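You operate a simulated robot arm through the tools that you are given. There is no shell and no other tool. Be economical: measure what you need, move in short steps, check, and stop when the job is done.

You are at the controls of a simulated two-armed robot. One attempt, no reset.

Task
Put the cups carton on the top of the white-topped table away on the second shelf from the bottom of the store rack. Then take the teal-banded jug from the right end of the narrow wall shelf and put it on the purple board. Then take the purple-capped tube and leave it on top of the foils carton on the order table top. Then put the short grey weight on the order table top away on the sample table top. Then fetch the ladle from the cup table top and stand it on the small table top. Then set the filler switch to 150 ml. Then open the spares drawer, take the narrow nozzle from the inside of the spares drawer and put it on the small table top, then shut the drawer. Then take the purple-banded bottle on the cup table top and put it away on the top of the steel bench. Then put the green-banded dish on the sample table top. Then open the upper left door of the tall cupboard. Keep to this order. Set down upright: cups carton, teal-banded jug, short grey weight, ladle, narrow nozzle, purple-banded bottle.
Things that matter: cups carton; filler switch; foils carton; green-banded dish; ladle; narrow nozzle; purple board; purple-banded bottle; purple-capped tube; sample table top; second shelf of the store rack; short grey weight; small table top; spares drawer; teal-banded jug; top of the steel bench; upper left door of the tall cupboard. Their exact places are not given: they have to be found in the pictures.

Only the result counts: the job must be done as asked and must still hold three seconds after the hand-in. Knocking over, shifting, dropping, spilling or breaking anything else fails it.

Robot
Two 7-joint arms with two-finger parallel grippers on one trunk, on a base that drives. Base frame: it is fixed to the floor where the robot stands at the start and does not move with it; the origin is under the middle of the robot, x ahead of it, y to its left, z up; the surface under the hand at the start is at about z = 82.8. Units: cm, degrees, N and s.
The left shoulder is at the start at [7, 13, 108.8], the right one opposite. With the tool pointing down near the work surface each hand reaches from about 22 to 52 cm from the robot's upright axis, wherever it stands, measured 20 degrees to its own side. Places, roughly: cups carton [50, 0, 100]; filler switch [440, -70, 100]; foils carton [-500, -575, 100]; green-banded dish (7x7x3 cm) [420, -60, 90]; ladle (18x7x27 cm) [420, -110, 90]; narrow nozzle (4x4x5 cm) [820, -60, 20]; purple board (27x20x2 cm) [-180, -270, 100]; purple-banded bottle (7x7x19 cm) [440, -10, 90]; purple-capped tube (3x3x10 cm) [-490, -550, 90]; sample table top [660, 160, 80]; second shelf of the store rack [860, 110, 60]; short grey weight [-575, -575, 75]; small table top [670, 50, 80]; spares drawer [820, -70, 20]; teal-banded jug [-300, -450, 100]; top of the steel bench [-1020, -400, 90]; upper left door of the tall cupboard [510, -250, 140]. Payload 1.57 kg a hand.
Tool frame (each hand has its own): the origin (TCP) lies between the finger pads and is the grasp point; the fingertips stand 3 cm ahead of it; z points along the fingers, y is the line along which they close. The gripper opens to 8 cm. The fingers are 1.7 cm wide and 1.2 cm thick; the gripper's body (4 by 8.2 cm) begins 8 cm behind the TCP.
Orientation is that of the tool frame in the base frame, as a unit quaternion [w, x, y, z]. With the fingers straight down and closing along the base's y, the tool's x points along the base's -x, its y along +y and its z along -z.

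Tools
- The arms move only by the tool apply_moves. It takes "left_deltas", "right_deltas" or both (then of equal length, played together; a hand with none holds still); each is a list that holds one entry, the list of rows, each a list of 7 numbers: the shift along the tool's x, y, z in cm, then the turn, a rotation vector about the tool's x, y, z in degrees, then the opening in per cent of the stroke, from 0 (shut) to 100 (fully open). In form: [[[tx, ty, tz, wx, wy, wz, fingers], ...]]. A call has 1 to 20 rows; each row shifts and turns the commanded pose from where the row before left it, along the tool's axes as they then stand. Each row takes 0.2 s and may step no farther than 5 cm and 8.6 degrees from the row before; otherwise, or with a gripper value out of range, the whole call is refused. Where a pose cannot be reached the arm comes as near as it can. A force on the tool above 40 N (or 10 N above the force at the start of the call, whichever is more), or a blocked arm, ends the call early, and 0.2 s more pass. Each finger travels about 10.8 cm/s and halts on what it meets, pressing with about 36 N; the grip force reading is that of the motor and also rises with nothing between the fingers. The clock runs only during rows and for 0.2 s after the last one: add rows that do not move to give the fingers time. The reply holds the time, the measured pose of the TCP, the force on the tool along the base axes, the opening and the grip force, in the units named above and with some noise, with the torque about the TCP (base axes, N m) and any sound that the robot's microphone picked up.
- Cameras (640 x 400 px; columns grow to the right, rows downward): "scene" is now at [12.46, 1.55, 129.39]; the picture's right is [0.11, -0.99, 0.00], its down [-0.64, -0.07, -0.76] and it looks along [0.76, 0.08, -0.65] (base axes); focal length 296 px, centre (320, 200). "left" rides on the left gripper at [7.2, 0.7, -12.2] in its tool frame; the picture's right is [-0.09, 1.00, 0.00], its down [-0.84, -0.08, -0.54] and it looks along [-0.54, -0.05, 0.84] (tool axes); focal length 238 px, centre (320, 200). "right" rides on the right gripper at [7.2, -0.7, -12.2] in its tool frame; the picture's right is [0.09, 1.00, 0.00], its down [-0.84, 0.08, -0.54] and it looks along [-0.54, 0.05, 0.84] (tool axes); focal length 238 px, centre (320, 200).
- camera(camera): a new picture of that camera. No time passes.
- lift_body(by): slides the trunk up (or, below 0, down) by that many cm; the arms and the scene camera ride with it, the base frame stays. It gives what a move gives, with no picture.
- roll_base(legs): drives the robot by 1 to 6 legs, each [ahead, left, turn to the left] in cm, cm and degrees, along the robot's own axes; the way and the turn of a leg run together, so that a leg with both is an arc; at most 150 cm and 180 degrees a leg. The arms and the cameras ride along, it lands a little off, and it stops where it bumps. It gives what a move gives.
- head_to(pan, tilt): turns the head with the scene camera to pan (to the left, within 86 degrees either way) and tilt (down, from -29 to 69), counted from straight ahead of the robot. It gives what a move gives.
- probe_pixels(camera, pixels): for up to 12 pixels [column, row] of the newest picture of that camera ("zoom" is the newest enlarged one), the place [x, y, z] in the base frame of the surface seen there, good to about 0.3 cm, but the place of the scene camera against the robot may be out by one fixed shift of up to 2.5 cm in any direction. No time passes.
- inspect(camera, box): a new picture of the part [left, top, right, bottom] of that camera's present view, enlarged. No time passes.
- close_job(): hands the job in; it is judged then, once.

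Keep the steps short. Do not move on a guess: measure, check each grasp and each placing, and mend mistakes. In all there are 350 turns and 280 pictures (those below and enlarged ones count). Leave the grippers open and the arms clear of the work at the hand-in unless told otherwise, and finish with a single line.

The tools are called after ">>>" as name(argument=value, ...) on one line, values as JSON. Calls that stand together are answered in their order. apply_moves: Moves the arms, as the interface text tells. Its arguments: {"type":"object","properties":{"left_deltas":{"type":"array","items":{"type":"array","items":{"type":"array","items":{"type":"number"}}}},"right_deltas":{"type":"array","items":{"type":"array","items":{"type":"array","items":{"type":"number"}}}}},"required":[]} The other tools are called the same way: lift_body (by) slides the trunk up or down; roll_base (legs) drives the base; head_to (pan, tilt) turns the head that bears the scene camera; camera (camera) takes a picture; probe_pixels (camera, pixels) gives the place of the surface under pixels of a picture; inspect (camera, box) takes an enlarged picture of a part of a camera's view; close_job () hands the job in.

At the start:

```text
time_s: 0.0
left_eef_pos: [29.31, 19.78, 105.55]
left_tcp_rot: [0.0, -0.001, 1.0, -0.001]
left_ft_force: [-0.8, -0.4, -0.6]
left_wrist_torque: [-0.01, -0.01, -0.01]
left_grip_width: 8.02
left_grasp_force: 0.1
right_eef_pos: [36.75, -8.98, 113.3]
right_tcp_rot: [0.001, -0.001, 1.0, 0.0]
right_ft_force: [0.9, 0.7, -0.8]
right_wrist_torque: [-0.01, -0.04, -0.02]
right_grip_width: 7.99
right_grasp_force: 0.1
trunk travel left (down, up): [-72.5, 21.5]
robot x, y, heading: [-0.19, -0.05, 0.0]
head pan, tilt: [6.1, 40.4]
```

scene: 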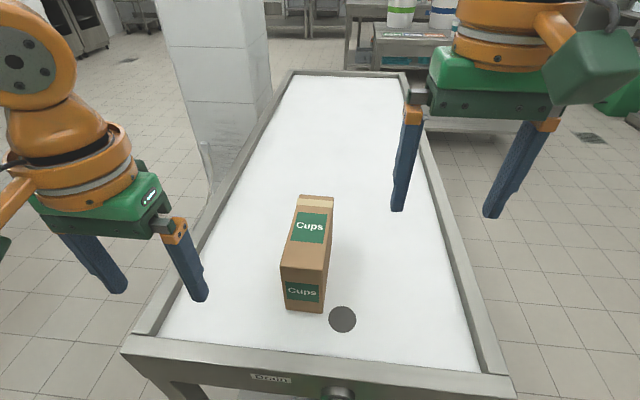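
right: 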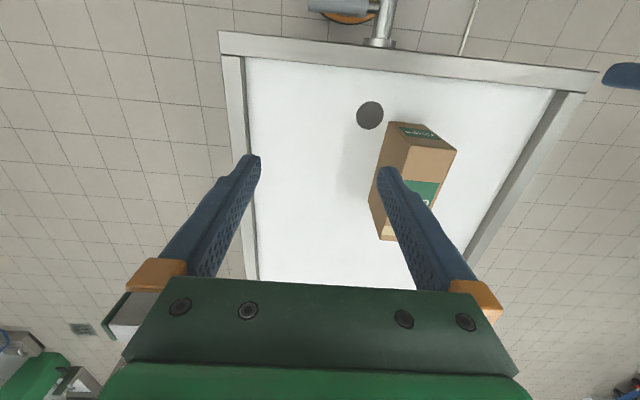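
left: 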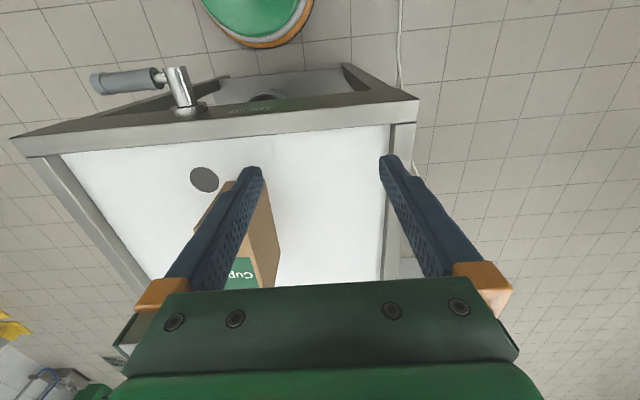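

The cups carton stands at about (305,255) in the scene picture. I probe its faces in the scene and wrist pictures to find where it is and how far the scene camera is shifted.

>>> probe_pixels(camera="scene", pixels=[[282, 270], [322, 275], [302, 197], [333, 199], [288, 306], [322, 311], [305, 250], [343, 320], [400, 250], [240, 250]])

>>> probe_pixels(camera="right", pixels=[[392, 123], [428, 128], [454, 150], [412, 147], [379, 190], [384, 237], [370, 115], [310, 200], [418, 165]])

```text
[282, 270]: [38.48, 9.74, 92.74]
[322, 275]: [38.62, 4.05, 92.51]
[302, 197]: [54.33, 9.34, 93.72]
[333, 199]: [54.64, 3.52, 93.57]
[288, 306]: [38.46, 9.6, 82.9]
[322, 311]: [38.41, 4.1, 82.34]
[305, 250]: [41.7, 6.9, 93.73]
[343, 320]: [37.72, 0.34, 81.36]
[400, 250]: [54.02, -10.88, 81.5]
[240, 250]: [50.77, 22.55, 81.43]
```

```text
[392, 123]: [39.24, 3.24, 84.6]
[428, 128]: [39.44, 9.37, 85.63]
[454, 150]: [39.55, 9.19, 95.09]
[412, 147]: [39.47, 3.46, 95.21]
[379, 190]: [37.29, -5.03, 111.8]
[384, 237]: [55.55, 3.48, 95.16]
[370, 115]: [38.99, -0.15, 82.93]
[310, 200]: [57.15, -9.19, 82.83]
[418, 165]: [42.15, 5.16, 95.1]
```

The wrist picture puts the carton at x 39.5–55.6, y 3.4–9.3, top at z 95.1. The scene camera reads about [-1, +0.4, -1.4] off. Before I choose a grasp I look ahead towards the rack.

>>> head_to(pan=0, tilt=5)

>>> camera(camera="scene")

>>> inspect(camera="scene", box=[200, 100, 440, 250])

```text
time_s: 1.0
left_eef_pos: [29.23, 19.83, 105.59]
left_tcp_rot: [0.001, -0.001, 1.0, 0.0]
left_ft_force: [-0.6, -0.1, -0.9]
left_wrist_torque: [0.01, 0.03, 0.04]
left_grip_width: 8.01
left_grasp_force: 0.1
right_eef_pos: [36.76, -9.0, 113.35]
right_tcp_rot: [-0.001, 0.0, 1.0, 0.0]
right_ft_force: [0.7, -0.4, 0.3]
right_wrist_torque: [0.0, -0.02, 0.01]
right_grip_width: 8.01
right_grasp_force: 0.0
trunk travel left (down, up): [-72.5, 21.5]
robot x, y, heading: [0.35, 0.16, -0.2]
head pan, tilt: [0.0, 5.0]
```

```text
276 pictures are left
```

scene: 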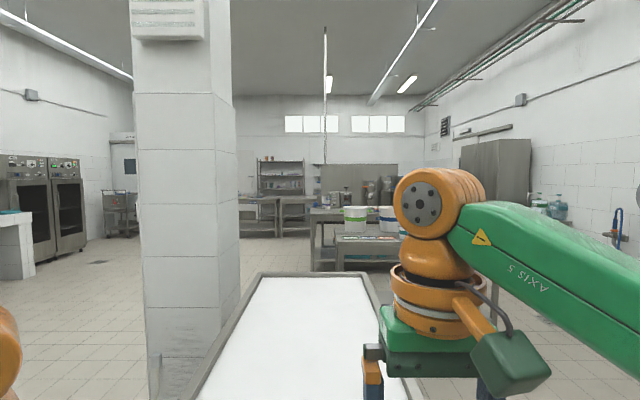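

```text
2.67 times, centred on (320, 175) of scene
```

zoom: 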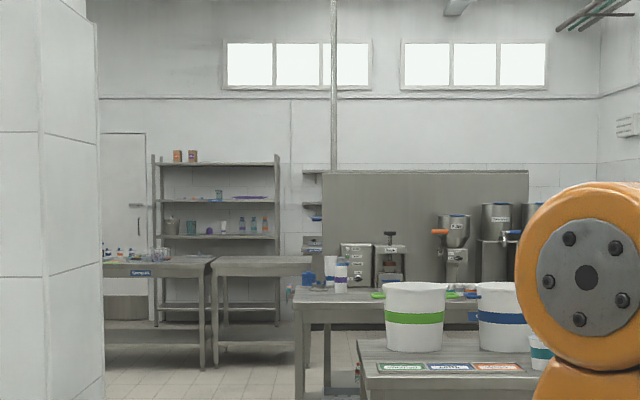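

The rack shows in the enlarged picture at about (215,240), behind two tables. I probe the shelves and the tables in front of it.

>>> probe_pixels(camera="zoom", pixels=[[215, 160], [215, 201], [215, 237], [225, 278], [225, 308], [160, 180], [278, 180], [160, 264], [260, 262], [112, 320], [212, 365], [300, 345]])

>>> inspect(camera="scene", box=[230, 145, 330, 245])

```text
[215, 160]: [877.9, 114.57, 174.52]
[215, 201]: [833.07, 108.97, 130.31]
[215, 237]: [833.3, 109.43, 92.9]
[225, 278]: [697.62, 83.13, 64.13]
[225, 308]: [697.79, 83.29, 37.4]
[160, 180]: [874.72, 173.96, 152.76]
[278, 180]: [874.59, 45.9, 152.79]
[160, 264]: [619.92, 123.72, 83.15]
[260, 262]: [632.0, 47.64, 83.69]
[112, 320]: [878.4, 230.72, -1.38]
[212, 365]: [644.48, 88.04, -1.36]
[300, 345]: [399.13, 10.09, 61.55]
```

```text
4.00 times, centred on (280, 195) of scene
```

zoom: 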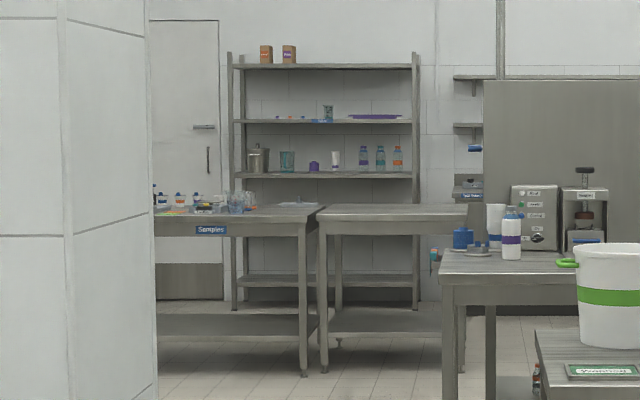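

The rack shelves sit at about z 20, 60, 94, 131 and 175, with roughly 35 cm between them, and the open side faces me. I will grip the carton with the left hand pitched 60° forward. First I move the right hand aside, swing the left over to y≈6.3 and tilt it.

>>> apply_moves(left_deltas=[[[0, -4.5, 0, 0, 0, 0, 100], [0, -4.5, 0, 0, 0, 0, 100], [0, -4.5, 0, 0, 0, 0, 100], [0, 0, 0, 0, -8.57, 0, 100], [0, 0, 0, 0, -8.57, 0, 100], [0, 0, 0, 0, -8.57, 0, 100], [0, 0, 0, 0, -8.57, 0, 100], [0, 0, 0, 0, -8.57, 0, 100], [0, 0, 0, 0, -8.57, 0, 100], [0, 0, 0, 0, -8.57, 0, 100]]], right_deltas=[[[0, -4, 0, 0, 0, 0, 100], [0, -4, 0, 0, 0, 0, 100], [0, -4, 0, 0, 0, 0, 100], [0, -4, 0, 0, 0, 0, 100], [0, 0, 0, 0, 0, 0, 100], [0, 0, 0, 0, 0, 0, 100], [0, 0, 0, 0, 0, 0, 100], [0, 0, 0, 0, 0, 0, 100], [0, 0, 0, 0, 0, 0, 100], [0, 0, 0, 0, 0, 0, 100]]])

>>> camera(camera="left")

```text
time_s: 3.2
left_eef_pos: [33.1, 9.78, 111.15]
left_tcp_rot: [0.502, -0.002, 0.865, 0.001]
left_ft_force: [-0.6, 0.7, 0.9]
left_wrist_torque: [-0.03, 0.01, -0.03]
left_grip_width: 8.01
left_grasp_force: 0.0
left hand out of reach, approached as far as the arm can: row 3, 8, 9, 10
right_eef_pos: [36.86, -24.84, 113.42]
right_tcp_rot: [0.001, 0.0, 1.0, 0.0]
right_ft_force: [0.3, 0.4, -0.7]
right_wrist_torque: [-0.01, -0.02, 0.0]
right_grip_width: 7.98
right_grasp_force: 0.0
trunk travel left (down, up): [-72.5, 21.5]
robot x, y, heading: [0.1, 0.1, 0.0]
head pan, tilt: [0.0, 5.0]
```

```text
273 pictures are left
```

left: 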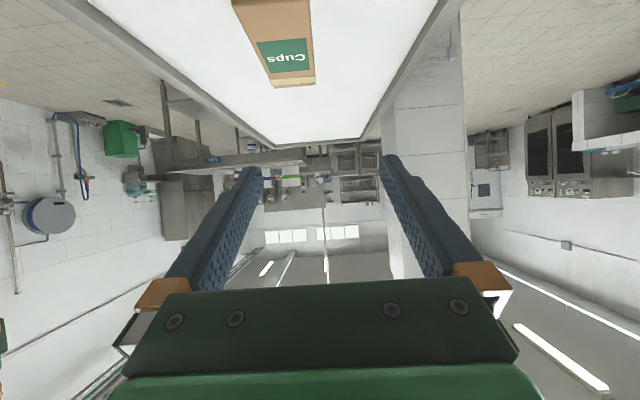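

The left hand is too folded this close to the trunk. I back the base off 15 cm to give the arm room.

>>> roll_base(legs=[[-15, 0, 0]])

```text
time_s: 4.6
left_eef_pos: [18.56, 9.81, 111.11]
left_tcp_rot: [0.498, -0.002, 0.867, 0.002]
left_ft_force: [0.6, 0.8, 1.2]
left_wrist_torque: [0.02, 0.0, -0.02]
left_grip_width: 8.0
left_grasp_force: 0.0
right_eef_pos: [22.39, -25.0, 113.3]
right_tcp_rot: [-0.001, 0.0, 1.0, 0.0]
right_ft_force: [0.4, -0.3, 0.4]
right_wrist_torque: [0.02, 0.02, 0.04]
right_grip_width: 8.0
right_grasp_force: 0.0
trunk travel left (down, up): [-72.5, 21.5]
robot x, y, heading: [-14.98, -0.25, 0.1]
head pan, tilt: [0.0, 5.0]
```

I bring the left hand to about (32, 6.4, 99), short of the carton.

>>> apply_moves(left_deltas=[[[0.95, -0.86, 4.43, 0, 0, 0, 100], [0.95, -0.86, 4.43, 0, 0, 0, 100], [0.95, -0.86, 4.43, 0, 0, 0, 100], [0.95, -0.86, 4.43, 0, 0, 0, 100], [0, 0, 0, 0, 0, 0, 100]]])

>>> camera(camera="left")

```text
time_s: 5.8
left_eef_pos: [31.53, 9.23, 99.65]
left_tcp_rot: [0.5, -0.002, 0.866, 0.001]
left_ft_force: [1.2, 0.8, -0.4]
left_wrist_torque: [0.0, -0.02, 0.03]
left_grip_width: 8.01
left_grasp_force: 0.0
left hand out of reach, approached as far as the arm can: row 2, 3, 4
right_eef_pos: [22.14, -24.68, 113.27]
right_tcp_rot: [0.0, -0.001, 1.0, 0.0]
right_ft_force: [0.2, 0.1, 0.0]
right_wrist_torque: [-0.02, 0.03, 0.0]
right_grip_width: 7.96
right_grasp_force: 0.0
trunk travel left (down, up): [-72.5, 21.5]
robot x, y, heading: [-14.99, 0.24, 0.2]
head pan, tilt: [0.0, 5.0]
```

```text
272 pictures are left
```

left: 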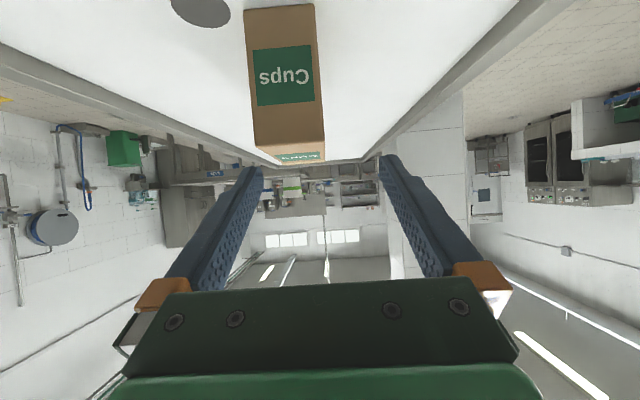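

The arm cannot fold further inward, so I shift the base 8 cm to the right.

>>> roll_base(legs=[[0, -8, 0]])

```text
time_s: 6.8
left_eef_pos: [31.43, 1.56, 99.6]
left_tcp_rot: [0.499, -0.003, 0.867, -0.001]
left_ft_force: [0.4, 0.6, -0.2]
left_wrist_torque: [-0.01, 0.01, -0.01]
left_grip_width: 8.01
left_grasp_force: 0.1
right_eef_pos: [22.12, -32.53, 113.44]
right_tcp_rot: [0.0, -0.003, 1.0, -0.002]
right_ft_force: [0.2, -0.1, 0.6]
right_wrist_torque: [0.0, 0.01, 0.01]
right_grip_width: 8.01
right_grasp_force: 0.1
trunk travel left (down, up): [-72.5, 21.5]
robot x, y, heading: [-14.44, -8.19, 0.2]
head pan, tilt: [0.0, 5.0]
```

I move the left hand 4.8 cm to the left at this height and check the alignment.

>>> apply_moves(left_deltas=[[[0, 2.4, 0, 0, 0, 0, 100], [0, 2.4, 0, 0, 0, 0, 100], [0, 0, 0, 0, 0, 0, 100]]])

>>> camera(camera="left")

>>> probe_pixels(camera="left", pixels=[[275, 130], [300, 130]])

```text
time_s: 7.7
left_eef_pos: [31.45, 5.91, 99.81]
left_tcp_rot: [0.499, -0.002, 0.866, 0.001]
left_ft_force: [-0.2, 0.4, -0.1]
left_wrist_torque: [0.03, -0.04, 0.01]
left_grip_width: 7.99
left_grasp_force: 0.0
right_eef_pos: [22.21, -33.05, 113.43]
right_tcp_rot: [-0.001, -0.002, 1.0, 0.0]
right_ft_force: [0.0, -0.5, -0.3]
right_wrist_torque: [0.06, 0.03, -0.02]
right_grip_width: 8.0
right_grasp_force: 0.1
trunk travel left (down, up): [-72.5, 21.5]
robot x, y, heading: [-15.13, -8.21, 0.3]
head pan, tilt: [0.0, 5.0]
```

```text
271 pictures are left
```

left: 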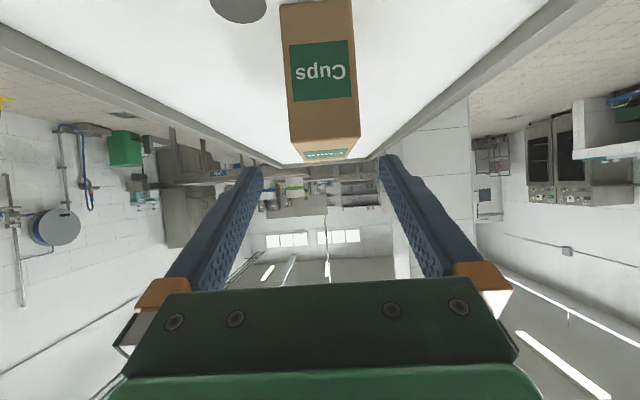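

```text
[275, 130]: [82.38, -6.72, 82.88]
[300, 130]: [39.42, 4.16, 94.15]
```

Now I probe the carton's edges in this picture.

>>> probe_pixels(camera="left", pixels=[[293, 137], [356, 135], [284, 20], [350, 20], [307, 158], [346, 157]])

```text
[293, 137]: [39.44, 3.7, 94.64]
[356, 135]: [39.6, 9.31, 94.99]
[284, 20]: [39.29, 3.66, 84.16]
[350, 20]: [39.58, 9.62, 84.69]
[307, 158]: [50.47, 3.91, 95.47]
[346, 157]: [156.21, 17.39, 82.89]
```

The carton centre is at y≈6.5. I move in along the fingers to about (46, 6.5, 90.3), with the sideways trim first.

>>> apply_moves(left_deltas=[[[0.95, 0.6, 0, 0, 0, 0, 100], [0, 0, 4.34, 0, 0, 0, 100], [0, 0, 4.34, 0, 0, 0, 100], [0, 0, 4.34, 0, 0, 0, 100], [0, 0, 4.34, 0, 0, 0, 100], [0, 0, 0, 0, 0, 0, 100]]])

>>> camera(camera="left")

```text
time_s: 9.1
left_eef_pos: [41.79, 10.16, 93.65]
left_tcp_rot: [0.5, -0.002, 0.866, 0.001]
left_ft_force: [-0.2, 0.1, 0.6]
left_wrist_torque: [0.01, 0.0, 0.0]
left_grip_width: 7.99
left_grasp_force: 0.0
left hand out of reach, approached as far as the arm can: row 4, 5
right_eef_pos: [22.11, -32.92, 113.45]
right_tcp_rot: [-0.001, -0.002, 1.0, 0.0]
right_ft_force: [0.8, 0.3, -0.7]
right_wrist_torque: [-0.02, 0.01, -0.02]
right_grip_width: 7.99
right_grasp_force: 0.1
trunk travel left (down, up): [-72.5, 21.5]
robot x, y, heading: [-14.98, -8.21, 0.3]
head pan, tilt: [0.0, 5.0]
```

```text
270 pictures are left
```

left: 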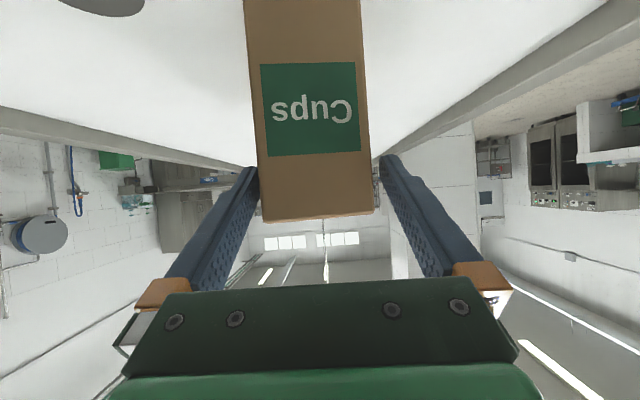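

The hand slid to y=10.2 out of reach. I check whether it moved the carton.

>>> probe_pixels(camera="left", pixels=[[258, 185], [366, 185], [250, 20], [360, 20]])

```text
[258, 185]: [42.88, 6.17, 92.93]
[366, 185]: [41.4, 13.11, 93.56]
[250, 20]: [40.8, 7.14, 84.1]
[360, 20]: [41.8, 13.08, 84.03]
```

The carton slid about 3.7 cm left but it stands upright and centred between the fingers. Instead of stretching the arm I use the base and trunk: 4.5 cm forward, then 3 cm down.

>>> roll_base(legs=[[4.5, 0, 0]])

>>> lift_body(by=-3)

>>> camera(camera="left")

>>> probe_pixels(camera="left", pixels=[[250, 20], [360, 20], [260, 150], [360, 150]])

```text
time_s: 9.9
left_eef_pos: [45.89, 10.1, 94.03]
left_tcp_rot: [0.501, -0.003, 0.865, 0.001]
left_ft_force: [-0.4, 0.2, 0.2]
left_wrist_torque: [0.01, -0.03, -0.01]
left_grip_width: 8.02
left_grasp_force: 0.0
right_eef_pos: [26.04, -32.8, 113.58]
right_tcp_rot: [0.003, -0.001, 1.0, 0.0]
right_ft_force: [-0.6, 0.1, 0.7]
right_wrist_torque: [0.04, -0.04, -0.01]
right_grip_width: 8.0
right_grasp_force: 0.0
trunk travel left (down, up): [-72.5, 21.5]
robot x, y, heading: [-10.32, -7.94, 0.0]
head pan, tilt: [0.0, 5.0]
```

```text
time_s: 10.7
left_eef_pos: [46.2, 10.2, 90.59]
left_tcp_rot: [0.5, -0.002, 0.866, 0.0]
left_ft_force: [0.9, 0.4, 0.5]
left_wrist_torque: [0.02, 0.01, -0.01]
left_grip_width: 8.02
left_grasp_force: 0.1
right_eef_pos: [26.84, -32.76, 110.28]
right_tcp_rot: [0.0, -0.002, 1.0, 0.0]
right_ft_force: [0.9, -0.9, -1.0]
right_wrist_torque: [0.02, -0.01, -0.01]
right_grip_width: 8.01
right_grasp_force: 0.0
trunk travel left (down, up): [-69.5, 24.5]
robot x, y, heading: [-10.64, -8.12, 0.1]
head pan, tilt: [0.0, 5.0]
```

```text
269 pictures are left
```

left: 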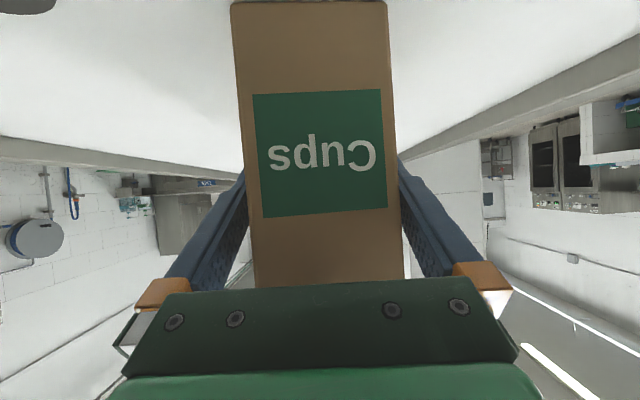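

```text
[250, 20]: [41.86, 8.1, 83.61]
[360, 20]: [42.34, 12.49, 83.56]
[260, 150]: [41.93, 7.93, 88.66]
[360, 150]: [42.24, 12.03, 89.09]
```

The carton lies between the fingers with its face at x≈42. I go 2 cm deeper, then close.

>>> roll_base(legs=[[2, 0, 0]])

>>> apply_moves(left_deltas=[[[0, 0, 0, 0, 0, 0, 60], [0, 0, 0, 0, 0, 0, 30], [0, 0, 0, 0, 0, 0, 20], [0, 0, 0, 0, 0, 0, 20], [0, 0, 0, 0, 0, 0, 20]]])

```text
time_s: 11.5
left_eef_pos: [48.12, 10.08, 90.79]
left_tcp_rot: [0.501, -0.002, 0.866, 0.0]
left_ft_force: [0.4, -0.1, -0.1]
left_wrist_torque: [0.01, 0.05, 0.02]
left_grip_width: 8.01
left_grasp_force: 0.1
right_eef_pos: [28.32, -32.77, 110.58]
right_tcp_rot: [0.001, -0.001, 1.0, 0.0]
right_ft_force: [0.4, 0.1, 1.0]
right_wrist_torque: [-0.01, -0.04, 0.03]
right_grip_width: 8.0
right_grasp_force: 0.0
trunk travel left (down, up): [-69.5, 24.5]
robot x, y, heading: [-8.11, -8.13, 0.2]
head pan, tilt: [0.0, 5.0]
```

```text
time_s: 12.7
left_eef_pos: [48.34, 10.1, 90.71]
left_tcp_rot: [0.5, -0.003, 0.866, 0.002]
left_ft_force: [3.0, 1.0, 5.1]
left_wrist_torque: [0.0, 0.03, 0.05]
left_grip_width: 6.61
left_grasp_force: 36.2
right_eef_pos: [28.52, -32.95, 110.28]
right_tcp_rot: [0.001, -0.002, 1.0, 0.0]
right_ft_force: [0.6, 0.1, -0.3]
right_wrist_torque: [-0.01, -0.01, -0.04]
right_grip_width: 7.99
right_grasp_force: 0.0
trunk travel left (down, up): [-69.5, 24.5]
robot x, y, heading: [-8.29, -8.2, -0.0]
head pan, tilt: [0.0, 5.0]
```

Gripped at 6.6 cm with 36 N. I lift by the trunk and look.

>>> lift_body(by=12)

>>> camera(camera="left")

>>> head_to(pan=10, tilt=35)

>>> camera(camera="scene")

```text
time_s: 14.2
left_eef_pos: [48.3, 10.21, 102.48]
left_tcp_rot: [0.499, -0.002, 0.867, 0.0]
left_ft_force: [0.8, -0.1, -2.8]
left_wrist_torque: [-0.01, 0.12, 0.02]
left_grip_width: 6.58
left_grasp_force: 35.4
right_eef_pos: [28.73, -32.74, 122.38]
right_tcp_rot: [0.0, -0.001, 1.0, 0.0]
right_ft_force: [-1.0, -0.5, 0.5]
right_wrist_torque: [0.0, 0.01, 0.03]
right_grip_width: 8.01
right_grasp_force: 0.1
trunk travel left (down, up): [-81.5, 12.5]
robot x, y, heading: [-8.16, -8.05, 0.4]
head pan, tilt: [0.0, 5.0]
```

```text
268 pictures are left
```

left: 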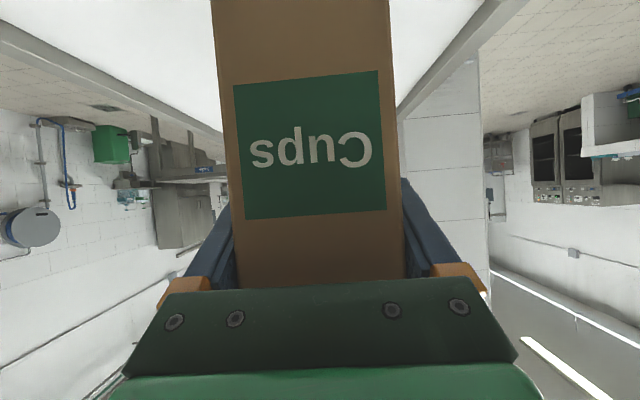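

```text
time_s: 15.1
left_eef_pos: [48.32, 10.22, 102.6]
left_tcp_rot: [0.499, -0.002, 0.867, 0.001]
left_ft_force: [0.3, -0.2, -2.9]
left_wrist_torque: [-0.03, 0.11, 0.0]
left_grip_width: 6.59
left_grasp_force: 36.1
right_eef_pos: [28.72, -32.83, 122.32]
right_tcp_rot: [0.0, -0.001, 1.0, 0.0]
right_ft_force: [-0.5, 0.0, -0.7]
right_wrist_torque: [0.0, 0.01, 0.02]
right_grip_width: 8.01
right_grasp_force: 0.0
trunk travel left (down, up): [-81.5, 12.5]
robot x, y, heading: [-8.34, -8.3, 0.5]
head pan, tilt: [10.0, 35.0]
```

```text
267 pictures are left
```

scene: 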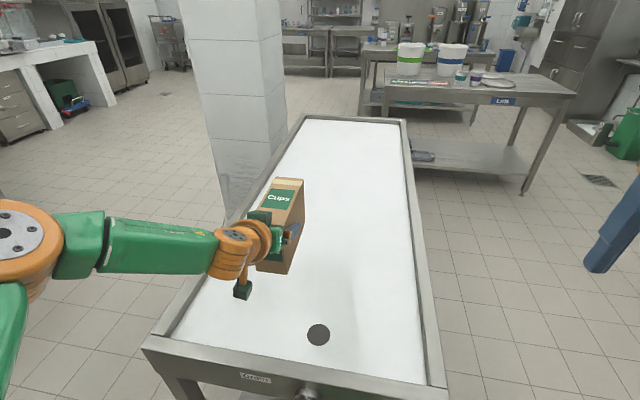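

The carton is held level and clear of the table. To plan the route I probe the obstacles: the white table's far end, the pillar, the "Lids" table and the floor gaps.

>>> probe_pixels(camera="scene", pixels=[[305, 118], [403, 121], [443, 380], [222, 190], [284, 120], [524, 192], [575, 95], [480, 125], [380, 112], [365, 88], [598, 182], [600, 140]])

>>> head_to(pan=-30, tilt=20)

>>> camera(camera="scene")

>>> head_to(pan=70, tilt=20)

>>> camera(camera="scene")

```text
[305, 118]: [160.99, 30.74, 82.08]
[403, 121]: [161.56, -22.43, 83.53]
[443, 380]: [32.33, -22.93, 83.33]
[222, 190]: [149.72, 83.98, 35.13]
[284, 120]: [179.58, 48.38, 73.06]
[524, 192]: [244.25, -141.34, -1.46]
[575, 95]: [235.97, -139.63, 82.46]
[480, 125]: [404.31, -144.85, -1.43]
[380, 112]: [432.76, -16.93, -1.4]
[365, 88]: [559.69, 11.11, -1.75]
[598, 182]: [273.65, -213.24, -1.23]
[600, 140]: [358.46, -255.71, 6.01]
```

```text
time_s: 16.2
left_eef_pos: [48.28, 10.03, 102.69]
left_tcp_rot: [0.5, -0.003, 0.866, 0.001]
left_ft_force: [0.3, 0.1, -3.9]
left_wrist_torque: [0.02, 0.1, -0.02]
left_grip_width: 6.59
left_grasp_force: 36.2
right_eef_pos: [28.67, -32.82, 122.32]
right_tcp_rot: [-0.001, -0.001, 1.0, 0.0]
right_ft_force: [0.4, 0.5, 0.8]
right_wrist_torque: [0.01, 0.0, 0.0]
right_grip_width: 8.01
right_grasp_force: 0.0
trunk travel left (down, up): [-81.5, 12.5]
robot x, y, heading: [-8.12, -8.01, 0.4]
head pan, tilt: [-30.0, 20.0]
```

```text
266 pictures are left
```

scene: 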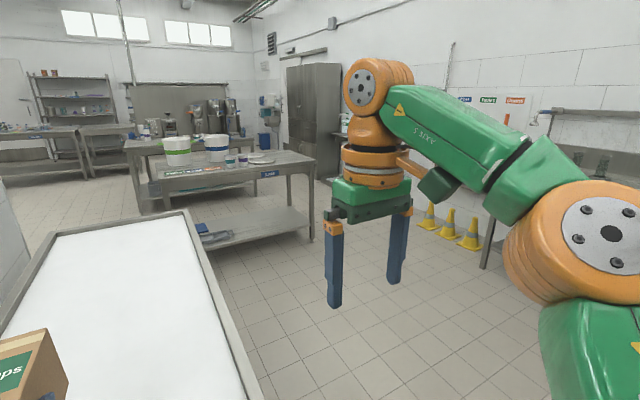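

```text
time_s: 18.0
left_eef_pos: [48.38, 10.18, 102.71]
left_tcp_rot: [0.499, -0.003, 0.867, 0.001]
left_ft_force: [0.6, 0.1, -3.1]
left_wrist_torque: [-0.01, 0.07, 0.0]
left_grip_width: 6.61
left_grasp_force: 36.1
right_eef_pos: [28.67, -32.76, 122.37]
right_tcp_rot: [0.0, -0.002, 1.0, 0.0]
right_ft_force: [-0.3, 0.6, 0.3]
right_wrist_torque: [0.04, 0.0, -0.07]
right_grip_width: 7.99
right_grasp_force: 0.0
trunk travel left (down, up): [-81.5, 12.5]
robot x, y, heading: [-8.38, -8.07, 0.1]
head pan, tilt: [70.0, 20.0]
```

```text
265 pictures are left
```

scene: 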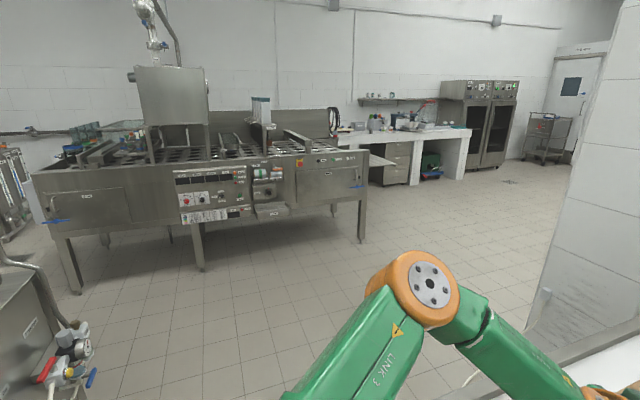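

I probe the left corridor: the pillar base, the stove front, the counter ends and the oven fronts.

>>> probe_pixels(camera="scene", pixels=[[529, 325], [560, 240], [606, 60], [362, 240], [80, 290], [415, 183], [460, 178], [500, 165], [560, 160], [520, 180], [380, 155], [30, 290]])

>>> head_to(pan=35, tilt=20)

>>> camera(camera="scene")

```text
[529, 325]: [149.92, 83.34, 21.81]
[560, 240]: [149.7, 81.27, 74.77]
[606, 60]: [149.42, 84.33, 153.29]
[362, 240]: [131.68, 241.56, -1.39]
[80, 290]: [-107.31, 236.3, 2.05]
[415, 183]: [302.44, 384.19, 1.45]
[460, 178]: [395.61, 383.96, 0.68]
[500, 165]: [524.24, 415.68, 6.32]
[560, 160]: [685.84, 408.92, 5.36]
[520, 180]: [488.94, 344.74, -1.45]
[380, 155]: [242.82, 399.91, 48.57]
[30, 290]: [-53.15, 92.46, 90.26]
```

```text
time_s: 19.0
left_eef_pos: [48.39, 10.01, 102.62]
left_tcp_rot: [0.5, -0.002, 0.866, 0.001]
left_ft_force: [0.6, 0.6, -3.4]
left_wrist_torque: [0.0, 0.1, -0.02]
left_grip_width: 6.57
left_grasp_force: 36.0
right_eef_pos: [28.79, -32.78, 122.4]
right_tcp_rot: [0.0, -0.001, 1.0, 0.0]
right_ft_force: [0.4, -0.2, -0.6]
right_wrist_torque: [-0.02, -0.03, -0.01]
right_grip_width: 7.98
right_grasp_force: 0.0
trunk travel left (down, up): [-81.5, 12.5]
robot x, y, heading: [-8.14, -8.28, 0.4]
head pan, tilt: [35.0, 20.0]
```

```text
264 pictures are left
```

scene: 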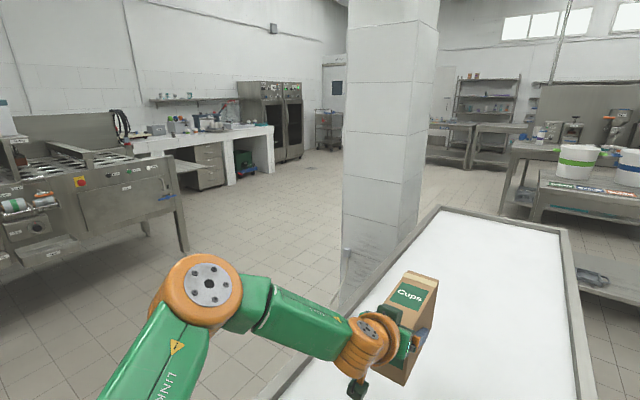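

The way left is clear at x≈-8 between the white table and the stove, then forward at y≈145 between the pillar (y≤84) and the stove (y≥236). I drive it in two calls.

>>> roll_base(legs=[[0, 78, 0], [0, 76, 0], [130, 0, 0], [130, 0, 0]])

>>> head_to(pan=-15, tilt=18)

>>> camera(camera="scene")

```text
time_s: 21.8
left_eef_pos: [47.67, 53.12, 102.62]
left_tcp_rot: [0.499, -0.039, 0.865, 0.022]
left_ft_force: [-0.1, -0.3, -2.3]
left_wrist_torque: [-0.03, 0.14, -0.01]
left_grip_width: 6.6
left_grasp_force: 36.1
right_eef_pos: [31.71, 8.74, 122.52]
right_tcp_rot: [0.002, -0.044, 0.999, 0.001]
right_ft_force: [-0.3, 0.2, 0.2]
right_wrist_torque: [0.02, -0.02, -0.01]
right_grip_width: 7.98
right_grasp_force: 0.0
trunk travel left (down, up): [-81.5, 12.5]
robot x, y, heading: [-7.31, 30.01, 4.8]
head pan, tilt: [35.0, 20.0]
stopped in leg 1: the robot was blocked; the commanded pose is now the measured one
```

```text
time_s: 22.9
left_eef_pos: [47.97, 53.2, 102.7]
left_tcp_rot: [0.498, -0.038, 0.866, 0.021]
left_ft_force: [-0.1, 0.8, -2.8]
left_wrist_torque: [-0.02, 0.09, 0.04]
left_grip_width: 6.6
left_grasp_force: 35.5
right_eef_pos: [31.91, 8.8, 122.37]
right_tcp_rot: [0.001, -0.043, 0.999, 0.0]
right_ft_force: [0.2, 0.4, -0.6]
right_wrist_torque: [-0.02, -0.01, 0.0]
right_grip_width: 8.02
right_grasp_force: 0.1
trunk travel left (down, up): [-81.5, 12.5]
robot x, y, heading: [-7.17, 30.25, 4.9]
head pan, tilt: [-15.0, 18.0]
```

```text
263 pictures are left
```

scene: 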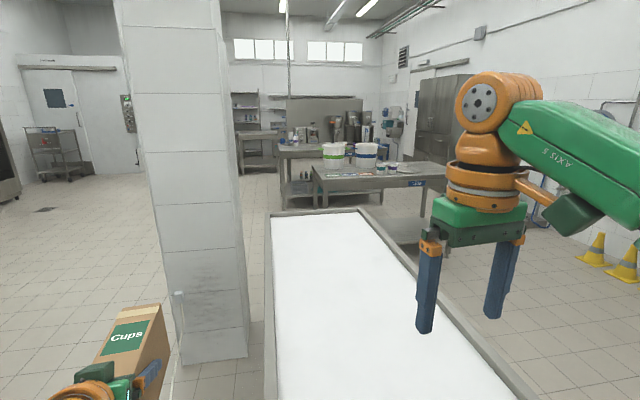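

The base was blocked at y≈30 and turned 5°. I look down to the left and to the front to find what it touched.

>>> head_to(pan=75, tilt=50)

>>> camera(camera="scene")

>>> head_to(pan=0, tilt=60)

>>> camera(camera="scene")

```text
time_s: 24.6
left_eef_pos: [48.06, 53.09, 102.58]
left_tcp_rot: [0.498, -0.039, 0.866, 0.021]
left_ft_force: [-0.5, 0.7, -3.1]
left_wrist_torque: [-0.02, 0.1, 0.01]
left_grip_width: 6.58
left_grasp_force: 35.9
right_eef_pos: [31.91, 8.78, 122.3]
right_tcp_rot: [0.0, -0.043, 0.999, 0.0]
right_ft_force: [0.1, -0.5, -1.2]
right_wrist_torque: [0.0, 0.0, -0.02]
right_grip_width: 7.99
right_grasp_force: 0.2
trunk travel left (down, up): [-81.5, 12.5]
robot x, y, heading: [-6.62, 30.53, 4.9]
head pan, tilt: [75.0, 50.0]
```

```text
262 pictures are left
```

scene: 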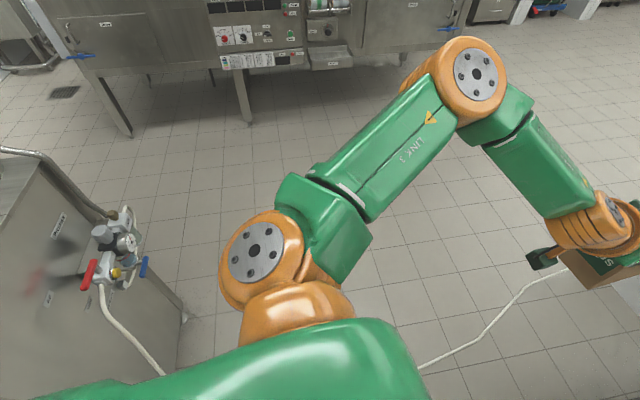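

```text
time_s: 26.1
left_eef_pos: [47.98, 53.22, 102.61]
left_tcp_rot: [0.498, -0.038, 0.866, 0.021]
left_ft_force: [-0.7, -0.7, -3.8]
left_wrist_torque: [-0.02, 0.11, -0.03]
left_grip_width: 6.59
left_grasp_force: 36.3
right_eef_pos: [31.84, 8.68, 122.33]
right_tcp_rot: [0.0, -0.044, 0.999, -0.001]
right_ft_force: [0.1, 0.8, 0.3]
right_wrist_torque: [0.02, 0.01, 0.01]
right_grip_width: 8.0
right_grasp_force: 0.0
trunk travel left (down, up): [-81.5, 12.5]
robot x, y, heading: [-7.08, 29.99, 5.1]
head pan, tilt: [0.0, 60.0]
```

```text
261 pictures are left
```

scene: 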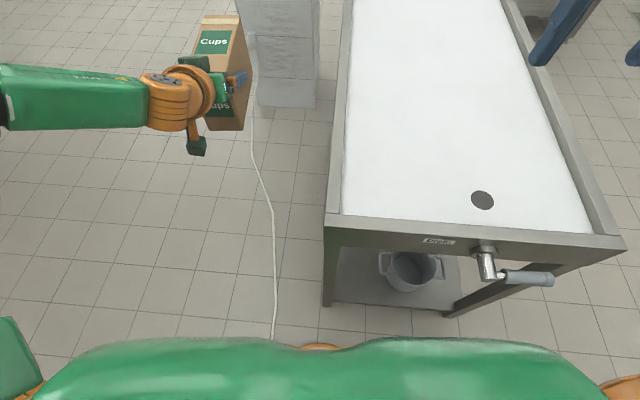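

The tank at the left rear stopped me, and a hose lies across that way too. I look at the right side as an alternative and measure the tank.

>>> head_to(pan=-60, tilt=25)

>>> camera(camera="scene")

>>> head_to(pan=80, tilt=45)

>>> camera(camera="scene")

>>> probe_pixels(camera="scene", pixels=[[180, 300], [120, 230], [60, 150], [180, 340], [20, 300], [100, 350]])

```text
time_s: 27.4
left_eef_pos: [48.04, 53.12, 102.57]
left_tcp_rot: [0.498, -0.038, 0.866, 0.021]
left_ft_force: [-0.9, -0.2, -3.4]
left_wrist_torque: [-0.01, 0.07, 0.01]
left_grip_width: 6.57
left_grasp_force: 36.3
right_eef_pos: [31.94, 8.81, 122.23]
right_tcp_rot: [0.0, -0.043, 0.999, 0.0]
right_ft_force: [0.4, 0.9, 0.6]
right_wrist_torque: [0.01, -0.02, -0.03]
right_grip_width: 7.99
right_grasp_force: 0.1
trunk travel left (down, up): [-81.5, 12.5]
robot x, y, heading: [-7.1, 30.09, 4.8]
head pan, tilt: [-60.0, 25.0]
```

```text
260 pictures are left
```

scene: 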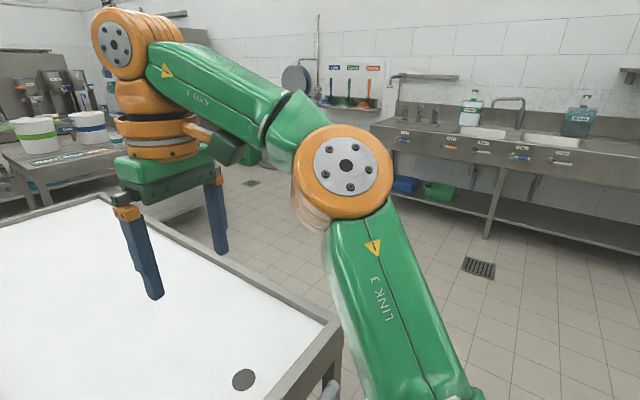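

```text
time_s: 29.6
left_eef_pos: [47.93, 53.05, 102.56]
left_tcp_rot: [0.498, -0.038, 0.866, 0.022]
left_ft_force: [-0.2, -0.5, -3.5]
left_wrist_torque: [-0.01, 0.08, -0.01]
left_grip_width: 6.6
left_grasp_force: 35.6
right_eef_pos: [31.89, 8.72, 122.36]
right_tcp_rot: [0.001, -0.044, 0.999, 0.0]
right_ft_force: [-0.5, -0.1, 0.4]
right_wrist_torque: [0.0, 0.0, 0.0]
right_grip_width: 8.01
right_grasp_force: 0.1
trunk travel left (down, up): [-81.5, 12.5]
robot x, y, heading: [-6.8, 30.28, 5.1]
head pan, tilt: [80.0, 45.0]
```

```text
259 pictures are left
```

scene: 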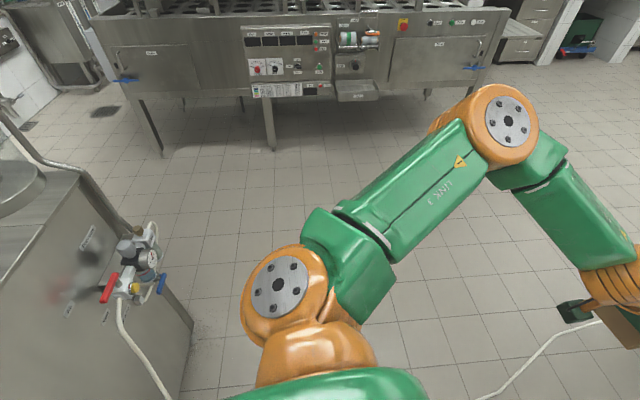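

```text
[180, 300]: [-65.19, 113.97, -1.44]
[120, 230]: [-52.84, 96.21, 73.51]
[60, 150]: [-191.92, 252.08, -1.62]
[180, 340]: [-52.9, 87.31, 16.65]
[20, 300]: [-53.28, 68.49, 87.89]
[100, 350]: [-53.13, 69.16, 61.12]
```

The tank front is at x≈-53 with valves sticking out and a hose on the floor, so that side is too tight. I go back right, straighten the heading and measure the right-hand corridor.

>>> roll_base(legs=[[0, -6, 0], [0, -35, -5]])

>>> head_to(pan=-80, tilt=25)

>>> camera(camera="scene")

>>> probe_pixels(camera="scene", pixels=[[320, 150], [500, 150], [200, 150], [320, 250], [100, 200], [500, 250], [600, 150], [600, 300], [50, 150]])

>>> head_to(pan=-42, tilt=18)

>>> camera(camera="scene")

```text
time_s: 32.4
left_eef_pos: [51.93, 7.99, 102.55]
left_tcp_rot: [0.498, -0.003, 0.867, 0.0]
left_ft_force: [0.2, 0.1, -2.5]
left_wrist_torque: [-0.02, 0.06, -0.01]
left_grip_width: 6.57
left_grasp_force: 36.7
right_eef_pos: [32.19, -34.89, 122.34]
right_tcp_rot: [0.0, -0.002, 1.0, -0.001]
right_ft_force: [-0.1, -0.1, 0.6]
right_wrist_torque: [-0.04, 0.02, -0.01]
right_grip_width: 8.02
right_grasp_force: 0.1
trunk travel left (down, up): [-81.5, 12.5]
robot x, y, heading: [-4.77, -10.16, 0.2]
head pan, tilt: [80.0, 45.0]
```

```text
time_s: 34.9
left_eef_pos: [51.88, 7.81, 102.56]
left_tcp_rot: [0.498, -0.002, 0.867, 0.0]
left_ft_force: [-0.2, -1.3, -2.5]
left_wrist_torque: [0.01, 0.12, 0.0]
left_grip_width: 6.58
left_grasp_force: 35.6
right_eef_pos: [32.23, -35.22, 122.44]
right_tcp_rot: [0.0, -0.002, 1.0, 0.001]
right_ft_force: [-0.4, -0.3, -0.3]
right_wrist_torque: [-0.01, 0.01, 0.0]
right_grip_width: 7.99
right_grasp_force: 0.1
trunk travel left (down, up): [-81.5, 12.5]
robot x, y, heading: [-4.6, -10.56, 0.1]
head pan, tilt: [-80.0, 25.0]
```

```text
258 pictures are left
```

scene: 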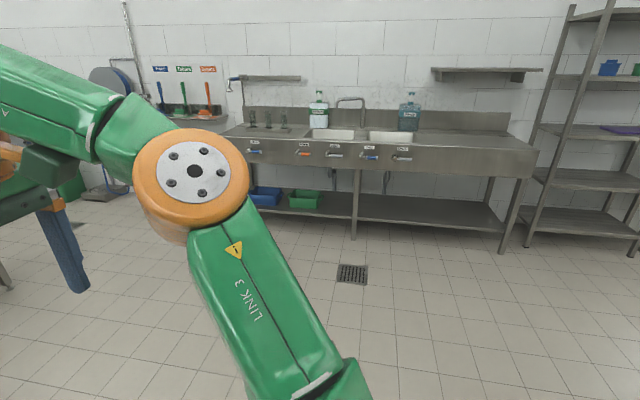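

```text
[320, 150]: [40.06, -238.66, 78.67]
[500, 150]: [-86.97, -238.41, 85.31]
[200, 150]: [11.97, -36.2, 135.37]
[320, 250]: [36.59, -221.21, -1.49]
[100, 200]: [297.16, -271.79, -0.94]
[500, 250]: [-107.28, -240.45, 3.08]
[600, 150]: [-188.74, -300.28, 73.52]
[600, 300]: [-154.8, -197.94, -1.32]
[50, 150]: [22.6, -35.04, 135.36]
```

```text
time_s: 35.9
left_eef_pos: [51.79, 7.74, 102.69]
left_tcp_rot: [0.498, -0.002, 0.867, 0.0]
left_ft_force: [-0.3, -0.4, -2.3]
left_wrist_torque: [-0.02, 0.09, 0.01]
left_grip_width: 6.59
left_grasp_force: 36.3
right_eef_pos: [32.22, -35.1, 122.37]
right_tcp_rot: [-0.001, -0.002, 1.0, 0.001]
right_ft_force: [0.0, -0.2, 0.2]
right_wrist_torque: [-0.01, -0.01, -0.03]
right_grip_width: 7.99
right_grasp_force: 0.0
trunk travel left (down, up): [-81.5, 12.5]
robot x, y, heading: [-5.06, -10.46, 0.1]
head pan, tilt: [-42.0, 18.0]
```

```text
257 pictures are left
```

scene: 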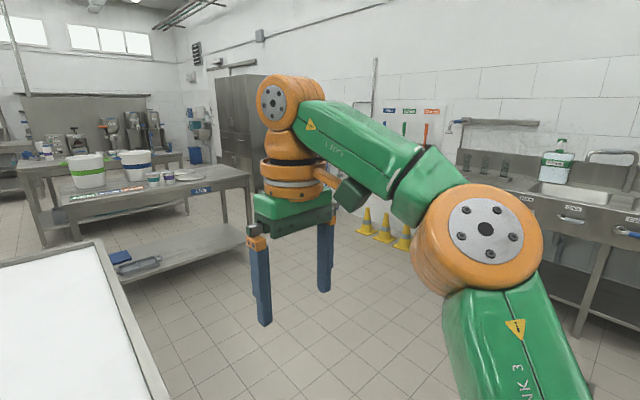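

The sink bench front is at y≈-238. I probe the cones, the cupboard and the table legs along the right corridor.

>>> probe_pixels(camera="scene", pixels=[[403, 249], [384, 242], [366, 234], [352, 205], [222, 220], [250, 236], [185, 210], [195, 160], [245, 180], [220, 170], [45, 245], [576, 335]])

>>> inspect(camera="scene", box=[0, 90, 280, 265])

```text
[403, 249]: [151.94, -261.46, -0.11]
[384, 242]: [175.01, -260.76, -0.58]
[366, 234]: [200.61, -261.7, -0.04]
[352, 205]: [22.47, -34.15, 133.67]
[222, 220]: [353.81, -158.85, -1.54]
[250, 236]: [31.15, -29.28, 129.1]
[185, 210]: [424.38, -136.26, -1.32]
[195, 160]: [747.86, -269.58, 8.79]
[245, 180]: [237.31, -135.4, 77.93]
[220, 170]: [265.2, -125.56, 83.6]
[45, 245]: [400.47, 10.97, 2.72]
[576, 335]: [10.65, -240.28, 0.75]
```

```text
2.29 times, centred on (140, 178) of scene
```

zoom: 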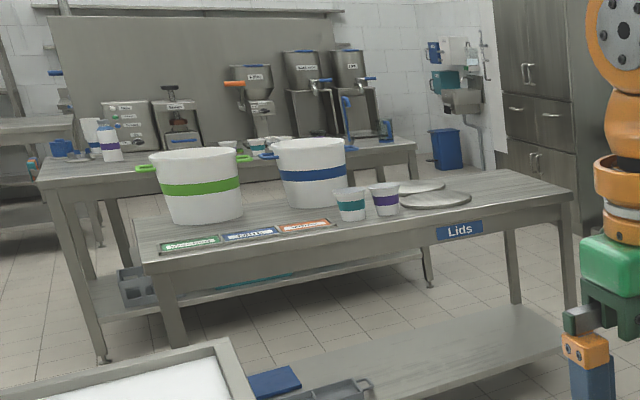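

The right corridor is clear: tables end at y≈-141, the sinks begin at y≈-238 and the cones are at y≈-261. I drive to y≈-188, then forward along it.

>>> roll_base(legs=[[0, -90, 0], [0, -88, 0], [120, 0, 0], [120, 0, 0], [120, 0, 0]])

>>> head_to(pan=10, tilt=15)

>>> camera(camera="scene")

```text
time_s: 61.8
left_eef_pos: [409.85, -182.6, 102.59]
left_tcp_rot: [0.498, 0.021, 0.867, -0.013]
left_ft_force: [-1.0, 0.2, -2.7]
left_wrist_torque: [0.02, 0.09, -0.02]
left_grip_width: 6.55
left_grasp_force: 35.9
right_eef_pos: [387.93, -224.39, 122.4]
right_tcp_rot: [0.001, 0.025, 1.0, 0.0]
right_ft_force: [-0.3, 0.2, -0.1]
right_wrist_torque: [-0.02, 0.0, -0.02]
right_grip_width: 8.0
right_grasp_force: 0.0
trunk travel left (down, up): [-81.5, 12.5]
robot x, y, heading: [352.16, -197.69, -3.0]
head pan, tilt: [-42.0, 18.0]
```

```text
time_s: 63.0
left_eef_pos: [409.97, -182.72, 102.54]
left_tcp_rot: [0.499, 0.021, 0.867, -0.013]
left_ft_force: [0.4, -0.1, -2.8]
left_wrist_torque: [0.0, 0.11, 0.02]
left_grip_width: 6.57
left_grasp_force: 35.5
right_eef_pos: [388.07, -224.36, 122.33]
right_tcp_rot: [0.0, 0.024, 1.0, 0.0]
right_ft_force: [0.5, 0.3, 0.6]
right_wrist_torque: [-0.02, -0.02, 0.02]
right_grip_width: 7.99
right_grasp_force: 0.1
trunk travel left (down, up): [-81.5, 12.5]
robot x, y, heading: [352.18, -197.88, -2.8]
head pan, tilt: [10.0, 15.0]
```

```text
255 pictures are left
```

scene: 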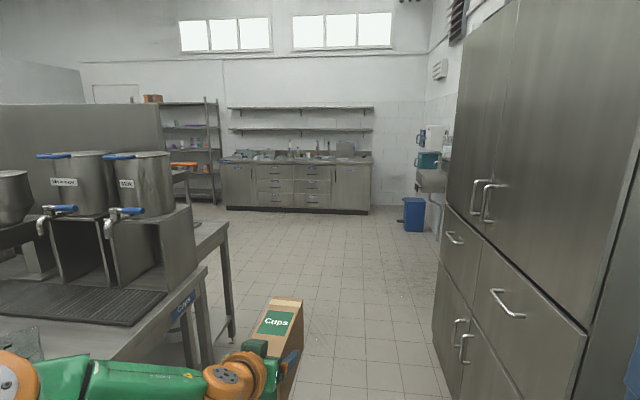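

The way ahead is open. The cupboard is on the right and the cup table on the left. I probe the clearances.

>>> probe_pixels(camera="scene", pixels=[[470, 100], [440, 330], [560, 200], [205, 275], [232, 335], [185, 170], [165, 130], [250, 205], [360, 205], [210, 200], [190, 120], [165, 320]])

>>> inspect(camera="scene", box=[140, 80, 440, 230])

```text
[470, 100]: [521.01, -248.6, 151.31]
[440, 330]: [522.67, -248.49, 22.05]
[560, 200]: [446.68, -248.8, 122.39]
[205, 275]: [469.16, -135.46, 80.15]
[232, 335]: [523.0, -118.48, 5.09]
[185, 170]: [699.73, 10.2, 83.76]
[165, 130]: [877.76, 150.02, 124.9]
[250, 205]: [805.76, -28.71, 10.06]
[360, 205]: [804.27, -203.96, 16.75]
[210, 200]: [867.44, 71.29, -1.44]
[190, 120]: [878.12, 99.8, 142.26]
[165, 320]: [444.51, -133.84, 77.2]
```

```text
2.13 times, centred on (290, 155) of scene
```

zoom: 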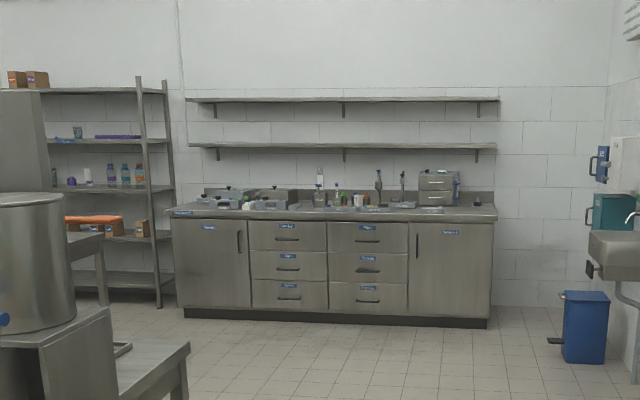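

The corridor is 113 cm wide and I am nearly centred. The counter front is at x≈805 for y -204…-28. I straighten up, drive on to x≈725 and check.

>>> roll_base(legs=[[0, 8, 3], [130, 0, 0], [130, 0, 0], [110, 0, 0]])

>>> head_to(pan=50, tilt=28)

>>> camera(camera="scene")

```text
time_s: 81.7
left_eef_pos: [779.71, -165.37, 102.73]
left_tcp_rot: [0.498, -0.015, 0.867, 0.008]
left_ft_force: [-0.4, -0.1, -2.5]
left_wrist_torque: [-0.02, 0.1, 0.0]
left_grip_width: 6.59
left_grasp_force: 36.1
right_eef_pos: [761.26, -208.88, 122.42]
right_tcp_rot: [0.001, -0.016, 1.0, -0.001]
right_ft_force: [0.5, 0.5, -0.7]
right_wrist_torque: [0.02, -0.02, 0.03]
right_grip_width: 7.99
right_grasp_force: 0.1
trunk travel left (down, up): [-81.5, 12.5]
robot x, y, heading: [722.99, -185.04, 2.0]
head pan, tilt: [10.0, 15.0]
```

```text
time_s: 82.7
left_eef_pos: [779.78, -165.59, 102.57]
left_tcp_rot: [0.498, -0.013, 0.867, 0.007]
left_ft_force: [0.1, -0.6, -2.8]
left_wrist_torque: [0.01, 0.07, -0.01]
left_grip_width: 6.59
left_grasp_force: 36.1
right_eef_pos: [761.37, -208.92, 122.45]
right_tcp_rot: [0.0, -0.016, 1.0, 0.001]
right_ft_force: [-1.3, 0.1, -0.5]
right_wrist_torque: [-0.01, -0.03, -0.04]
right_grip_width: 8.0
right_grasp_force: 0.1
trunk travel left (down, up): [-81.5, 12.5]
robot x, y, heading: [723.45, -185.29, 1.6]
head pan, tilt: [50.0, 28.0]
```

```text
253 pictures are left
```

scene: 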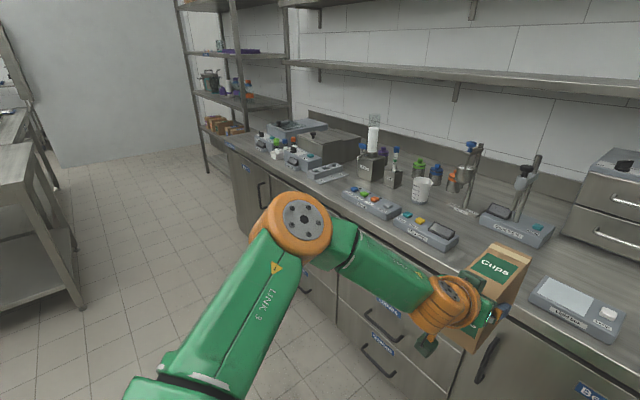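

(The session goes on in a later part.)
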